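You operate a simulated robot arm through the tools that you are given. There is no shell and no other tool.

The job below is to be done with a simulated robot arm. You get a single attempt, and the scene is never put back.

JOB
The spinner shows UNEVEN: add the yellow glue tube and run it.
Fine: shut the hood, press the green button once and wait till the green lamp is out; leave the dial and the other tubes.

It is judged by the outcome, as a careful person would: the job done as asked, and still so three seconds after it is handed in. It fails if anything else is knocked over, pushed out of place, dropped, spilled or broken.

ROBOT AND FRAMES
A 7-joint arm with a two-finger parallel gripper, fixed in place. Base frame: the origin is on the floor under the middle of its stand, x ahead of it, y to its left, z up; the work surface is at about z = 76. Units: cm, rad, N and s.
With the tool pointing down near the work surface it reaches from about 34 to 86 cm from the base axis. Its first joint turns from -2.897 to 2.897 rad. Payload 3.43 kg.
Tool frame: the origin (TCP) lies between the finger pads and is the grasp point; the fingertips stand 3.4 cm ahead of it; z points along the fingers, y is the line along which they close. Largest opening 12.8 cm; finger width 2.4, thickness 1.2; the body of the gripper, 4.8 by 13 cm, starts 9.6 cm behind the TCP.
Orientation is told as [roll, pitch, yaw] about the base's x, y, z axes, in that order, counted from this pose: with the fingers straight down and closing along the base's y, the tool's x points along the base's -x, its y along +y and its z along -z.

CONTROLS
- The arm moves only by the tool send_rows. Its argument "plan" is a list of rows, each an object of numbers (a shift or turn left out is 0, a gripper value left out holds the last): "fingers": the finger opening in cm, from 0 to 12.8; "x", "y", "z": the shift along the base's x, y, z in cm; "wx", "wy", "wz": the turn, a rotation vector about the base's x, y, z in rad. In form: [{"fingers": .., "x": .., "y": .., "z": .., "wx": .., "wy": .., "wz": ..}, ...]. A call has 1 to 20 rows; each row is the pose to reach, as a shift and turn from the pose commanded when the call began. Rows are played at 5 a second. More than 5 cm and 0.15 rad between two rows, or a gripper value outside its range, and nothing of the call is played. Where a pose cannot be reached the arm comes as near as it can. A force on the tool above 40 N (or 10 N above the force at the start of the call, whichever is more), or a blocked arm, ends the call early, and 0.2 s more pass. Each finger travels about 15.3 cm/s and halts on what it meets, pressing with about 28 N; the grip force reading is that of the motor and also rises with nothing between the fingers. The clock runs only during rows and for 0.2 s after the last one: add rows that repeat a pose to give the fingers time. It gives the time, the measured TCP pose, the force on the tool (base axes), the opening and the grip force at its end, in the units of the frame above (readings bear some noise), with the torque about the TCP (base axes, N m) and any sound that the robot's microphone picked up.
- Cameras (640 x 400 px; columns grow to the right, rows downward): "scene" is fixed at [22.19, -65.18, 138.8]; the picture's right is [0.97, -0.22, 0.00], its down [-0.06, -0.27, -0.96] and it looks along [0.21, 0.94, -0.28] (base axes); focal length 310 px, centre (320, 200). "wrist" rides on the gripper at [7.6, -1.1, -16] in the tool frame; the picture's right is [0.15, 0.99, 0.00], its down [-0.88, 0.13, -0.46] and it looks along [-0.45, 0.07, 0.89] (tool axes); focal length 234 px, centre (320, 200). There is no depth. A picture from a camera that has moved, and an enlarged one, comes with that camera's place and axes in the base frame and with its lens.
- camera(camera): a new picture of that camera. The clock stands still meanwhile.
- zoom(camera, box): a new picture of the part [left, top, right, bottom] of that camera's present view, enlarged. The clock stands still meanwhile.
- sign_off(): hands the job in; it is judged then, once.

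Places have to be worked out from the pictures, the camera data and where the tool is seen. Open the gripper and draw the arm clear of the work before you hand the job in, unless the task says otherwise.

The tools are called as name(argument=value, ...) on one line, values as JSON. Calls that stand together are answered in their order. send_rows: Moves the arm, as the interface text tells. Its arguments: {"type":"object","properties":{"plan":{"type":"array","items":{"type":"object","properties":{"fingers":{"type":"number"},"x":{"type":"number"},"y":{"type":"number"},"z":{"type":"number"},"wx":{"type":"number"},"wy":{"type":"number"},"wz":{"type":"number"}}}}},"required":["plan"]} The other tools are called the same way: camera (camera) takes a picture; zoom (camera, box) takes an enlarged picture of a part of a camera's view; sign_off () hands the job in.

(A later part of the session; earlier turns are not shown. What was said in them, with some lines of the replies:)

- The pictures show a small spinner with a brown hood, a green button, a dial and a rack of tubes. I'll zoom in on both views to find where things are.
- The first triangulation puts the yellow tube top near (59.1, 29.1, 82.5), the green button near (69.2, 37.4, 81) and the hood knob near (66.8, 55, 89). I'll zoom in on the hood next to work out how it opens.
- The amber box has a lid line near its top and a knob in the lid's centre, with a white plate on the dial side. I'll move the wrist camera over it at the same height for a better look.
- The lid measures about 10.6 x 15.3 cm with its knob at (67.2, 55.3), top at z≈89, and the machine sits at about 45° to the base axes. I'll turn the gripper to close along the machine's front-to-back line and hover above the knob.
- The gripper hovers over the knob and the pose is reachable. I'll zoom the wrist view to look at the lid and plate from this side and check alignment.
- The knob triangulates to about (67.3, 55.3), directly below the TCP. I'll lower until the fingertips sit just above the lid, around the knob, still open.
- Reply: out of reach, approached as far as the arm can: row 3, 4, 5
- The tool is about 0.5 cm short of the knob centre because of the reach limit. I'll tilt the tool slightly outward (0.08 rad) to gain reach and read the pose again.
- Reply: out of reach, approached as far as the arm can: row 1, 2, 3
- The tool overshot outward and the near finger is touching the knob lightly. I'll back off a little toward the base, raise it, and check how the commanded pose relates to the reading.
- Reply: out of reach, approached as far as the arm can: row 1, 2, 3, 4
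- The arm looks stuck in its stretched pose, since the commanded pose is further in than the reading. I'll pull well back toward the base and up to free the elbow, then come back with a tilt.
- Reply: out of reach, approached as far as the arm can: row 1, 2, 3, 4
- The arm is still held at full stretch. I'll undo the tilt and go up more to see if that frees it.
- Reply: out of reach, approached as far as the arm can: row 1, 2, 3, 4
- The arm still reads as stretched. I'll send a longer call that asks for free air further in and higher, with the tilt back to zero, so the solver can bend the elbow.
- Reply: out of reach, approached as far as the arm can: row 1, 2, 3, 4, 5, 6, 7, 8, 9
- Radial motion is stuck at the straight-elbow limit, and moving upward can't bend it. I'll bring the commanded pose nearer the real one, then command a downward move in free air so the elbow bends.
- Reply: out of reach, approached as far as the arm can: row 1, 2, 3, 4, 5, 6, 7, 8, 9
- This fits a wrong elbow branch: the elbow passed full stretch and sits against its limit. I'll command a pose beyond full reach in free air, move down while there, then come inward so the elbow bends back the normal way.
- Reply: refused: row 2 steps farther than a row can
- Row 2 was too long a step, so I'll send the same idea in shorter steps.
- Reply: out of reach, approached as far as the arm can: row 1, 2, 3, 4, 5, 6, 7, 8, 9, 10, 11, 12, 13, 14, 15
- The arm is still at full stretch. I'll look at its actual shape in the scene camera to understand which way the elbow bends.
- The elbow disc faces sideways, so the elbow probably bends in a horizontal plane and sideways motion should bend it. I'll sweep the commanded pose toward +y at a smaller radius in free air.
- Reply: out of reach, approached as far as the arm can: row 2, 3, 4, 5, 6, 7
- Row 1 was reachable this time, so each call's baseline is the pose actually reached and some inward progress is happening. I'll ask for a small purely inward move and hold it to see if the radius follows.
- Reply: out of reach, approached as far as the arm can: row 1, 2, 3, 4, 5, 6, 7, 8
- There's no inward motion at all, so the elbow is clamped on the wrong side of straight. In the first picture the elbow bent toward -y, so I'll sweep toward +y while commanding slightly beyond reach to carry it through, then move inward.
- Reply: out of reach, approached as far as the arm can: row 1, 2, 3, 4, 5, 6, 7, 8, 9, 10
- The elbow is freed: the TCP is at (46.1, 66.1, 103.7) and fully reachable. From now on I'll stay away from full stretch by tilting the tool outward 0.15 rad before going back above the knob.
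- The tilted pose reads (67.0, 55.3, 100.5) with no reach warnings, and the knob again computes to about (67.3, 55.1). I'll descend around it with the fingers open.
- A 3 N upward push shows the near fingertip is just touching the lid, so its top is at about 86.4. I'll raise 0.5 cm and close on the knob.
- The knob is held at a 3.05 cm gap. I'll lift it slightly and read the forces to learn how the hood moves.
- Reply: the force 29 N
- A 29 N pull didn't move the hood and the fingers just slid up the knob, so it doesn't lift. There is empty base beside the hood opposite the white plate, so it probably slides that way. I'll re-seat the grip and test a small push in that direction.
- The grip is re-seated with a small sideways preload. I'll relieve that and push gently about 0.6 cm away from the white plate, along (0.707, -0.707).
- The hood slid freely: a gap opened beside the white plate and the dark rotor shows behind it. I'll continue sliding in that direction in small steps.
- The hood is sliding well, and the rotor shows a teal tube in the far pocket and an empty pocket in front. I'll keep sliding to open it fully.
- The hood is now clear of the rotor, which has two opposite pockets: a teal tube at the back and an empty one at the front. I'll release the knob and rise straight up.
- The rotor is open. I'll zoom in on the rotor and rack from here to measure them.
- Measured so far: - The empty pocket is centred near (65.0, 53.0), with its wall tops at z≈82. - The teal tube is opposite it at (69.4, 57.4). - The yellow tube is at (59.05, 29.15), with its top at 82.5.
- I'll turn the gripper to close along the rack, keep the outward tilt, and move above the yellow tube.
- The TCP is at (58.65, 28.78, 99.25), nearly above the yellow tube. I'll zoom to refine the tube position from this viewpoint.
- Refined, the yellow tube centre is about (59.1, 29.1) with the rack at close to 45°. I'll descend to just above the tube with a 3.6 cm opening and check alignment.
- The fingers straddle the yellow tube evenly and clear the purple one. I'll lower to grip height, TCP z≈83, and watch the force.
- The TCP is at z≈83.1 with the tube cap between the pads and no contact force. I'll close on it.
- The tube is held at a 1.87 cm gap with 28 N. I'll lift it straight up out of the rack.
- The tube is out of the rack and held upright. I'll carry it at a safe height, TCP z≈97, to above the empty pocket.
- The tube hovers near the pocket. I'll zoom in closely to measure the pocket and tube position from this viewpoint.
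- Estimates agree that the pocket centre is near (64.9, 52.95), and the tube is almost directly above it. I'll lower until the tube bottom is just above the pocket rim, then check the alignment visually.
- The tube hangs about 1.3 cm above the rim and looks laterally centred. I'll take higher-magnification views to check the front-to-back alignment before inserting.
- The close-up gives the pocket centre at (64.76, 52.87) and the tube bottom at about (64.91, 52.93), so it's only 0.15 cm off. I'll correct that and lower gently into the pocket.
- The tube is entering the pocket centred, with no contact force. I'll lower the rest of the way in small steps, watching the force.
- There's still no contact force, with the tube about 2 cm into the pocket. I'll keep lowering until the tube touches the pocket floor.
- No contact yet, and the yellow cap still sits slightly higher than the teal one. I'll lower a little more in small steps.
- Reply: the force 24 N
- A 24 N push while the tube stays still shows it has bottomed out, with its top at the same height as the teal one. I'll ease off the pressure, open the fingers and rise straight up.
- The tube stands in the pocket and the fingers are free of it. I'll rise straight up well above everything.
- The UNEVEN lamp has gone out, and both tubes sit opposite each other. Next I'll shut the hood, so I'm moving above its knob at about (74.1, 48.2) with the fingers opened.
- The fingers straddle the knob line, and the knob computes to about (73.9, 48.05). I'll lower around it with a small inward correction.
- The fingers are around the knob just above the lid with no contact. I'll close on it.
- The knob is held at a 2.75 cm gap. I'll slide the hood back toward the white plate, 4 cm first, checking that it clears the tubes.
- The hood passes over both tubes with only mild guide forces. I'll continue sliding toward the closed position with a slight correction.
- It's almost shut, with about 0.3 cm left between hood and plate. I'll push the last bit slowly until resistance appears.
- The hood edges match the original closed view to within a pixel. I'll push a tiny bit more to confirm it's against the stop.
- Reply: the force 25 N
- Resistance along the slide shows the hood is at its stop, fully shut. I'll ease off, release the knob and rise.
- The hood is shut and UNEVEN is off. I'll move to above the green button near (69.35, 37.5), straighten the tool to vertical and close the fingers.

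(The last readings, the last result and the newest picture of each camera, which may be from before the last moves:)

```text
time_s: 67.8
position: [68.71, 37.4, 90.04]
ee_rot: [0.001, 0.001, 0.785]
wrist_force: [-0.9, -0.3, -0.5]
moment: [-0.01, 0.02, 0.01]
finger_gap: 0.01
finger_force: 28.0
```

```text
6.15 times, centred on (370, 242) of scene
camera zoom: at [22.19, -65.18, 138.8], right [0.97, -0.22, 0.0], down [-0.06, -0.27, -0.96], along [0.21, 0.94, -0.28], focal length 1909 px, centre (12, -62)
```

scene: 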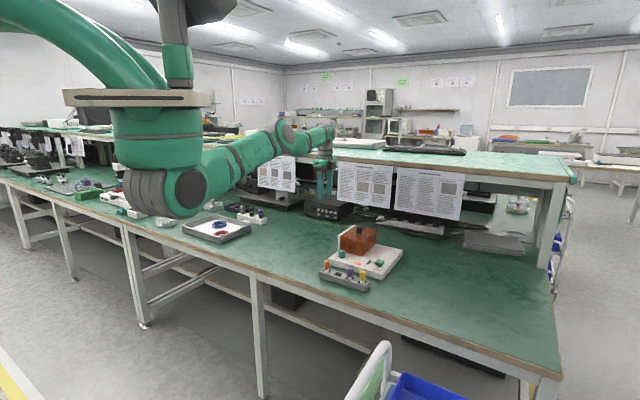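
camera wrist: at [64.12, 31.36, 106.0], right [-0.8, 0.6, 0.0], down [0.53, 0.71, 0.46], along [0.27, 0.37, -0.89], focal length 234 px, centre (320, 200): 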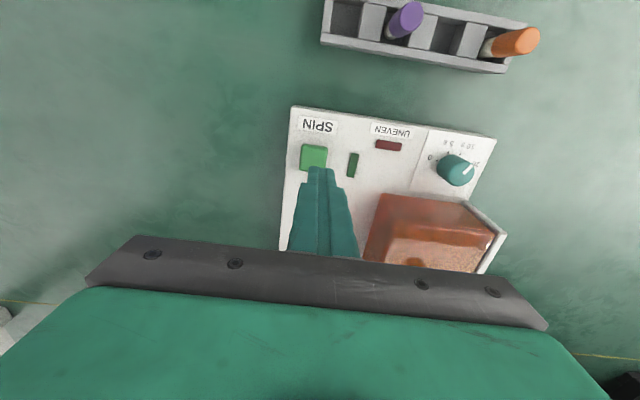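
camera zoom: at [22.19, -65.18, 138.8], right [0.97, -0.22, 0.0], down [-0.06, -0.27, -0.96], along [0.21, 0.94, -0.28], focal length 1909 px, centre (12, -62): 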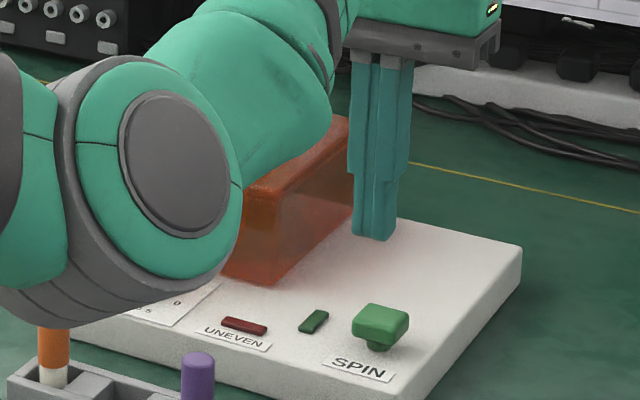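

The tool is above the button, but the elbow appears near the rack in the scene view. I'll check the whole scene before going lower.

camera(camera="scene")

zoom(camera="wrist", box=[270, 100, 400, 220])

```text
taken
```

scene: 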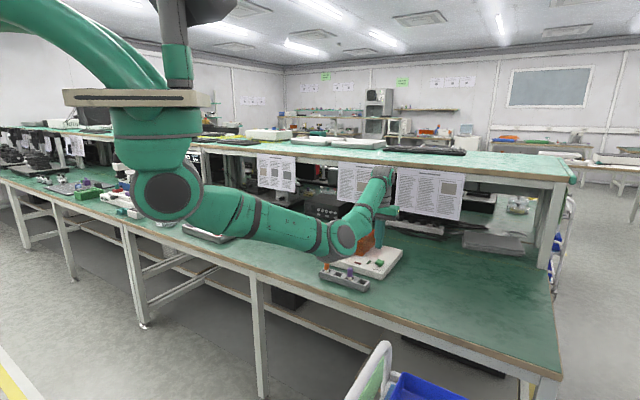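

```text
3.33 times, centred on (335, 160) of wrist
camera zoom: at [64.12, 31.36, 106.0], right [-0.8, 0.6, 0.0], down [0.53, 0.71, 0.46], along [0.27, 0.37, -0.89], focal length 781 px, centre (270, 333)
```

zoom: 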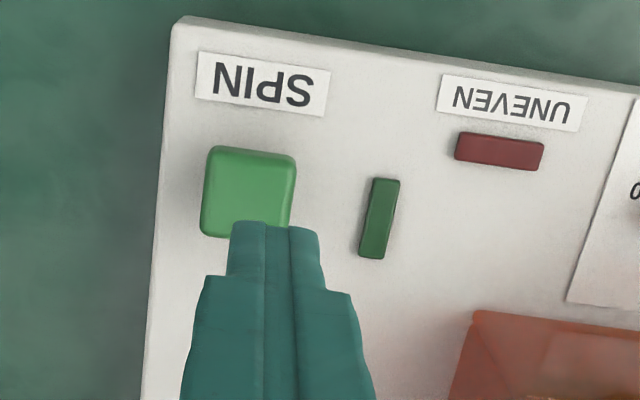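

The elbow's lowest part is around z≈93 and clear of the rack, so there is room. The button centre averages (69.15, 37.25), so I'll shift slightly and lower to just above it.

send_rows(plan=[{"x": 0.2, "y": -0.1, "z": -1.5, "fingers": 0}, {"x": 0.4, "y": -0.2, "z": -3}, {"x": 0.4, "y": -0.2, "z": -4.3}, {"x": 0.4, "y": -0.2, "z": -4.3}])

zoom(camera="wrist", box=[270, 100, 400, 220])

zoom(camera="scene", box=[320, 205, 400, 285])

```text
time_s: 68.8
position: [69.4, 37.38, 85.6]
ee_rot: [0.0, 0.0, 0.783]
wrist_force: [-0.2, -0.1, 0.7]
moment: [0.03, 0.0, -0.02]
finger_gap: 0.0
finger_force: 28.6
```

```text
3.33 times, centred on (335, 160) of wrist
camera zoom: at [64.75, 31.2, 101.54], right [-0.8, 0.6, 0.0], down [0.53, 0.71, 0.46], along [0.27, 0.37, -0.89], focal length 781 px, centre (270, 333)
```

zoom: 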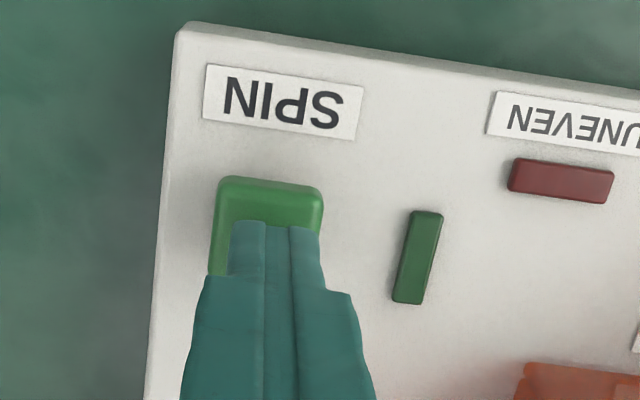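

```text
5.00 times, centred on (360, 245) of scene
camera zoom: at [22.19, -65.18, 138.8], right [0.97, -0.22, 0.0], down [-0.06, -0.27, -0.96], along [0.21, 0.94, -0.28], focal length 1551 px, centre (120, -25)
```

zoom: 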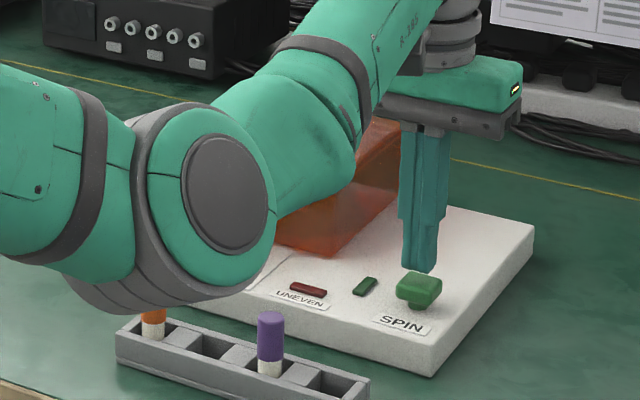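

The fingertips sit about 0.8 cm above the button, slightly behind its centre. I'll correct by (-0.2, -0.3) and make one press down and back up.

send_rows(plan=[{"x": -0.2, "y": -0.3, "z": -0.3, "fingers": 0}, {"x": -0.2, "y": -0.3, "z": -0.6}, {"x": -0.2, "y": -0.3, "z": -0.9}, {"x": -0.2, "y": -0.3, "z": -1.1}])

zoom(camera="wrist", box=[270, 100, 400, 220])

```text
time_s: 69.8
position: [69.2, 37.2, 84.59]
ee_rot: [0.0, -0.002, 0.785]
wrist_force: [1.0, 0.8, 0.9]
moment: [0.0, 0.04, -0.03]
finger_gap: 0.0
finger_force: 27.5
```

```text
3.33 times, centred on (335, 160) of wrist
camera zoom: at [64.61, 30.98, 100.46], right [-0.8, 0.6, 0.0], down [0.53, 0.71, 0.46], along [0.27, 0.37, -0.89], focal length 781 px, centre (270, 333)
```

zoom: 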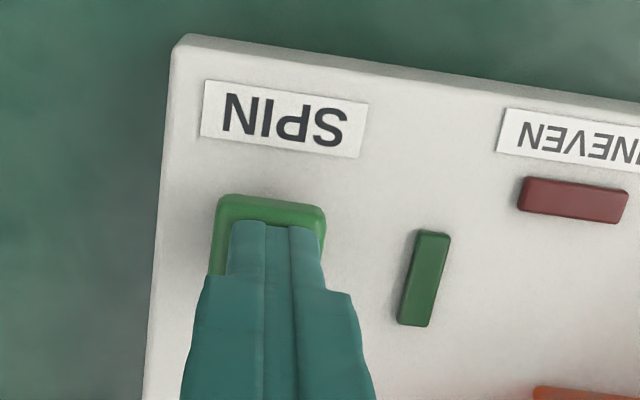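

There's no contact yet at z≈84.5. I'll continue down slowly until the button takes load.

send_rows(plan=[{"z": -0.15, "fingers": 0}, {"z": -0.3}, {"z": -0.45}])

zoom(camera="wrist", box=[270, 100, 400, 220])

```text
time_s: 70.6
position: [69.18, 37.02, 84.05]
ee_rot: [0.0, 0.0, 0.782]
wrist_force: [0.2, -0.8, 3.6]
moment: [-0.05, -0.02, -0.03]
finger_gap: 0.02
finger_force: 27.6
heard: click
```

```text
3.33 times, centred on (335, 160) of wrist
camera zoom: at [64.54, 30.95, 99.96], right [-0.8, 0.6, 0.0], down [0.53, 0.71, 0.46], along [0.27, 0.37, -0.89], focal length 781 px, centre (270, 333)
```

zoom: 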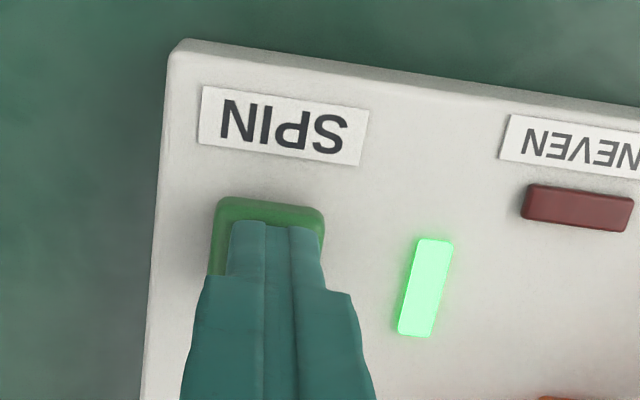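

A click was heard and the green lamp is lit, so the single press worked. I'll lift straight off the button, draw clear and let time pass.

send_rows(plan=[{"z": 0.8, "fingers": 0}, {"z": 2.5}, {"z": 5}, {"z": 8.5}, {"z": 12}, {"z": 15}, {"z": 17, "x": -2}, {"z": 19, "x": -4}, {"z": 19, "x": -4}])

zoom(camera="wrist", box=[200, 80, 480, 260])

zoom(camera="scene", box=[310, 205, 410, 300])

```text
time_s: 72.6
position: [65.23, 37.47, 102.94]
ee_rot: [-0.001, 0.0, 0.783]
wrist_force: [0.5, -0.4, 0.4]
moment: [-0.02, 0.01, 0.0]
finger_gap: 0.0
finger_force: 28.0
```

```text
2.22 times, centred on (340, 170) of wrist
camera zoom: at [60.52, 31.29, 118.94], right [-0.8, 0.6, 0.0], down [0.53, 0.71, 0.46], along [0.27, 0.37, -0.89], focal length 520 px, centre (276, 267)
```

zoom: 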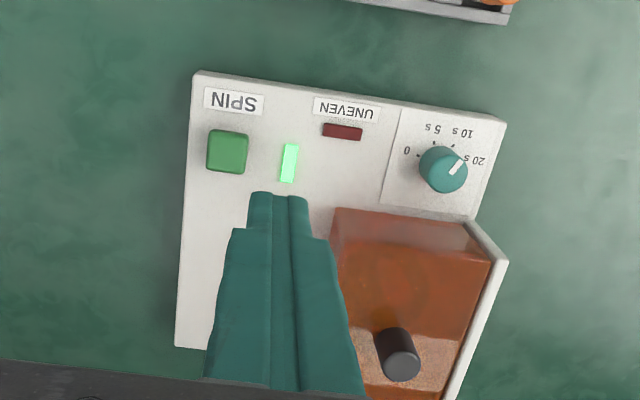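

```text
4.21 times, centred on (360, 252) of scene
camera zoom: at [22.19, -65.18, 138.8], right [0.97, -0.22, 0.0], down [-0.06, -0.27, -0.96], along [0.21, 0.94, -0.28], focal length 1306 px, centre (152, -21)
```

zoom: 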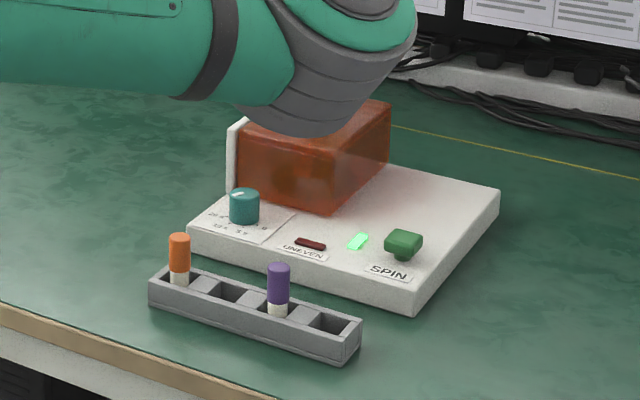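

The machine is running with the green lamp lit, the hood shut and the rack undisturbed. I'll open the gripper, draw further back and wait.

send_rows(plan=[{"x": -2, "y": 0, "z": 1, "fingers": 4}, {"x": -4, "y": 0, "z": 2, "fingers": 8}, {"x": -6, "y": 0, "z": 3}, {"x": -6, "y": 0, "z": 3}, {"x": -6, "z": 3}, {"x": -6, "z": 3}, {"x": -6, "z": 3}, {"x": -6, "z": 3}, {"x": -6, "z": 3}, {"x": -6, "z": 3}, {"x": -6, "z": 3}, {"x": -6, "z": 3}, {"x": -6, "z": 3}, {"x": -6, "z": 3}, {"x": -6, "z": 3}, {"x": -6, "z": 3}, {"x": -6, "z": 3}, {"x": -6, "z": 3}, {"x": -6, "z": 3}, {"x": -6, "z": 3}])

camera(camera="wrist")

zoom(camera="scene", box=[310, 205, 410, 300])

```text
time_s: 76.8
position: [59.27, 37.2, 106.06]
ee_rot: [-0.002, -0.001, 0.784]
wrist_force: [0.1, 0.1, -0.3]
moment: [0.02, 0.01, 0.0]
finger_gap: 7.98
finger_force: 0.1
```

```text
taken
camera wrist: at [54.63, 31.05, 121.96], right [-0.8, 0.6, 0.0], down [0.53, 0.71, 0.46], along [0.27, 0.37, -0.89], focal length 234 px, centre (320, 200)
```

wrist: 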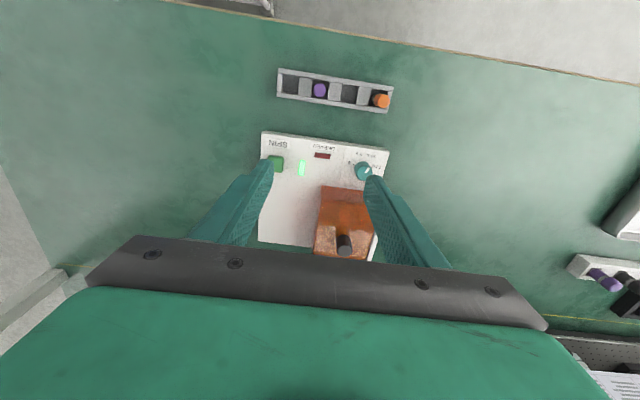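

```text
4.21 times, centred on (360, 252) of scene
camera zoom: at [22.19, -65.18, 138.8], right [0.97, -0.22, 0.0], down [-0.06, -0.27, -0.96], along [0.21, 0.94, -0.28], focal length 1306 px, centre (152, -21)
```

zoom: 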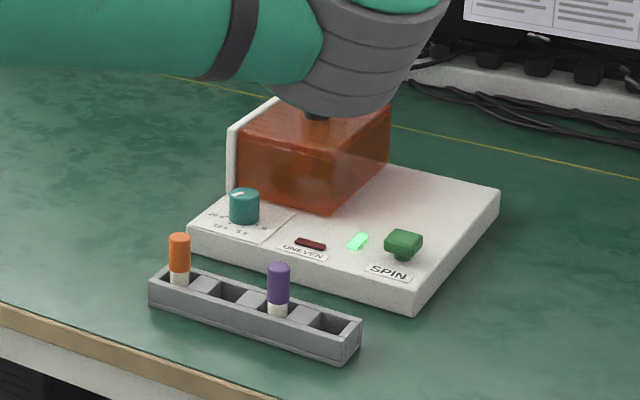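

The lamp is still lit and the arm is clear with its gripper open. I'll hold still and keep waiting.

send_rows(plan=[{"fingers": 8}, {"z": 0}, {"z": 0}, {"z": 0}, {"z": 0}, {"z": 0}, {"z": 0}, {"z": 0}, {"z": 0}, {"z": 0}, {"z": 0}, {"z": 0}, {"z": 0}, {"z": 0}, {"z": 0}, {"z": 0}, {"z": 0}, {"z": 0}, {"z": 0}, {"z": 0}])

zoom(camera="wrist", box=[240, 110, 420, 260])

```text
time_s: 81.0
position: [59.31, 37.2, 106.04]
ee_rot: [0.001, 0.001, 0.785]
wrist_force: [-0.1, 0.6, -0.1]
moment: [0.0, 0.01, -0.01]
finger_gap: 8.0
finger_force: 0.1
```

```text
2.67 times, centred on (330, 185) of wrist
camera zoom: at [54.63, 31.05, 121.96], right [-0.8, 0.6, 0.0], down [0.53, 0.71, 0.46], along [0.27, 0.37, -0.89], focal length 624 px, centre (293, 240)
```

zoom: 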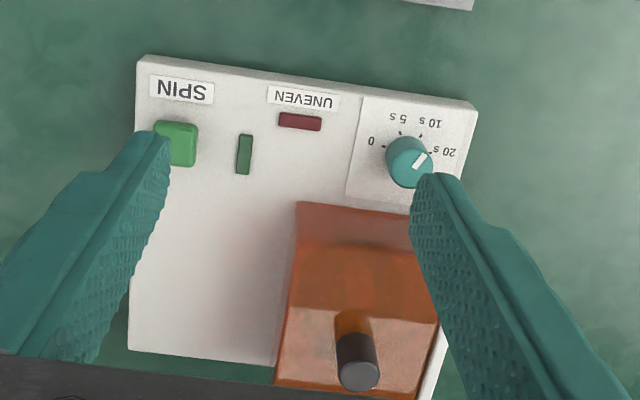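

The green lamp has gone out after about 10 s. I'll wait a few more seconds and confirm with both views before handing in.

send_rows(plan=[{"fingers": 8}, {"z": 1}, {"z": 2}, {"z": 2}, {"z": 2}, {"z": 2}, {"z": 2}, {"z": 2}, {"z": 2}, {"z": 2}, {"z": 2}, {"z": 2}, {"z": 2}, {"z": 2}, {"z": 2}])

zoom(camera="scene", box=[310, 205, 410, 300])

camera(camera="wrist")

camera(camera="scene")

```text
time_s: 84.2
position: [59.3, 37.24, 108.01]
ee_rot: [-0.001, 0.0, 0.784]
wrist_force: [-0.4, 0.6, 0.2]
moment: [-0.02, -0.01, 0.02]
finger_gap: 7.98
finger_force: 0.0
```

```text
4.21 times, centred on (360, 252) of scene
camera zoom: at [22.19, -65.18, 138.8], right [0.97, -0.22, 0.0], down [-0.06, -0.27, -0.96], along [0.21, 0.94, -0.28], focal length 1306 px, centre (152, -21)
```

zoom: 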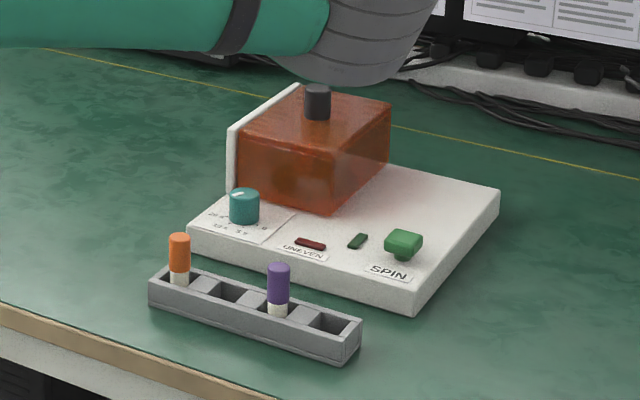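

```text
taken
camera wrist: at [54.67, 31.14, 123.92], right [-0.8, 0.6, 0.0], down [0.53, 0.71, 0.46], along [0.27, 0.37, -0.89], focal length 234 px, centre (320, 200)
```

wrist: 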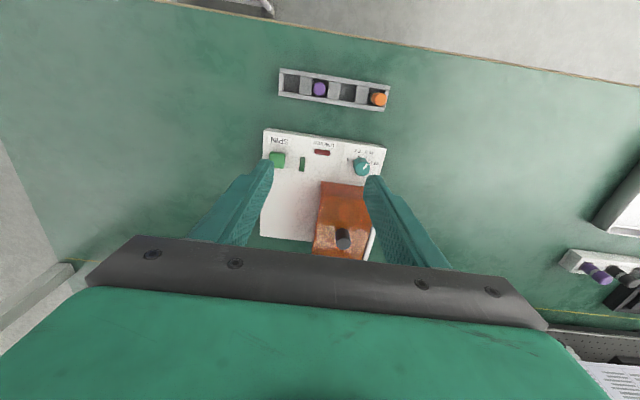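

```text
taken
```

scene: 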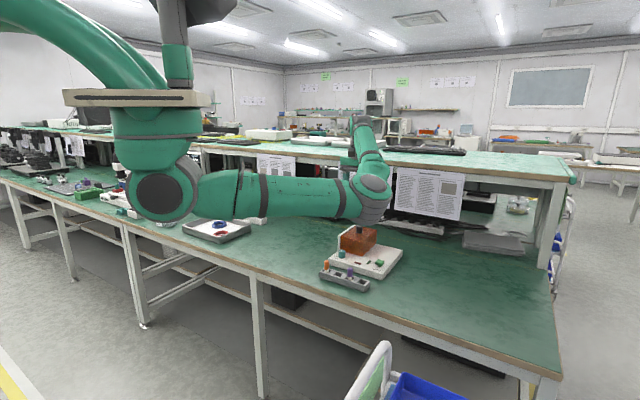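

Both lamps are out, the hood is shut, and the yellow tube was seated opposite the teal one before I shut it. The dial and the other tubes look as they did at the start, and the arm is clear with its gripper open, so I'm handing the job in.

sign_off()

```text
The job is handed in.
```

The yellow tube is in the spinner, the run has finished and I've handed the job in.

- **Loading:** The hood slides sideways. The rotor held a teal tube at the back, so I put the yellow tube in the empty pocket opposite it. The UNEVEN lamp then went out.
- **Run:** I slid the hood back until it met its stop and pressed the green button once. It clicked and the green lamp lit. The lamp went out within about 10 seconds and was still out a few seconds later.
- **Everything else:** I didn't touch the dial or the other tubes, and the last pictures show nothing knocked over or moved.
- **Before opening the hood:** The arm got stuck at full stretch for a while, and a finger lightly touched the hood knob. I also tried lifting the hood before finding that it slides. Neither moved it or left any visible damage.
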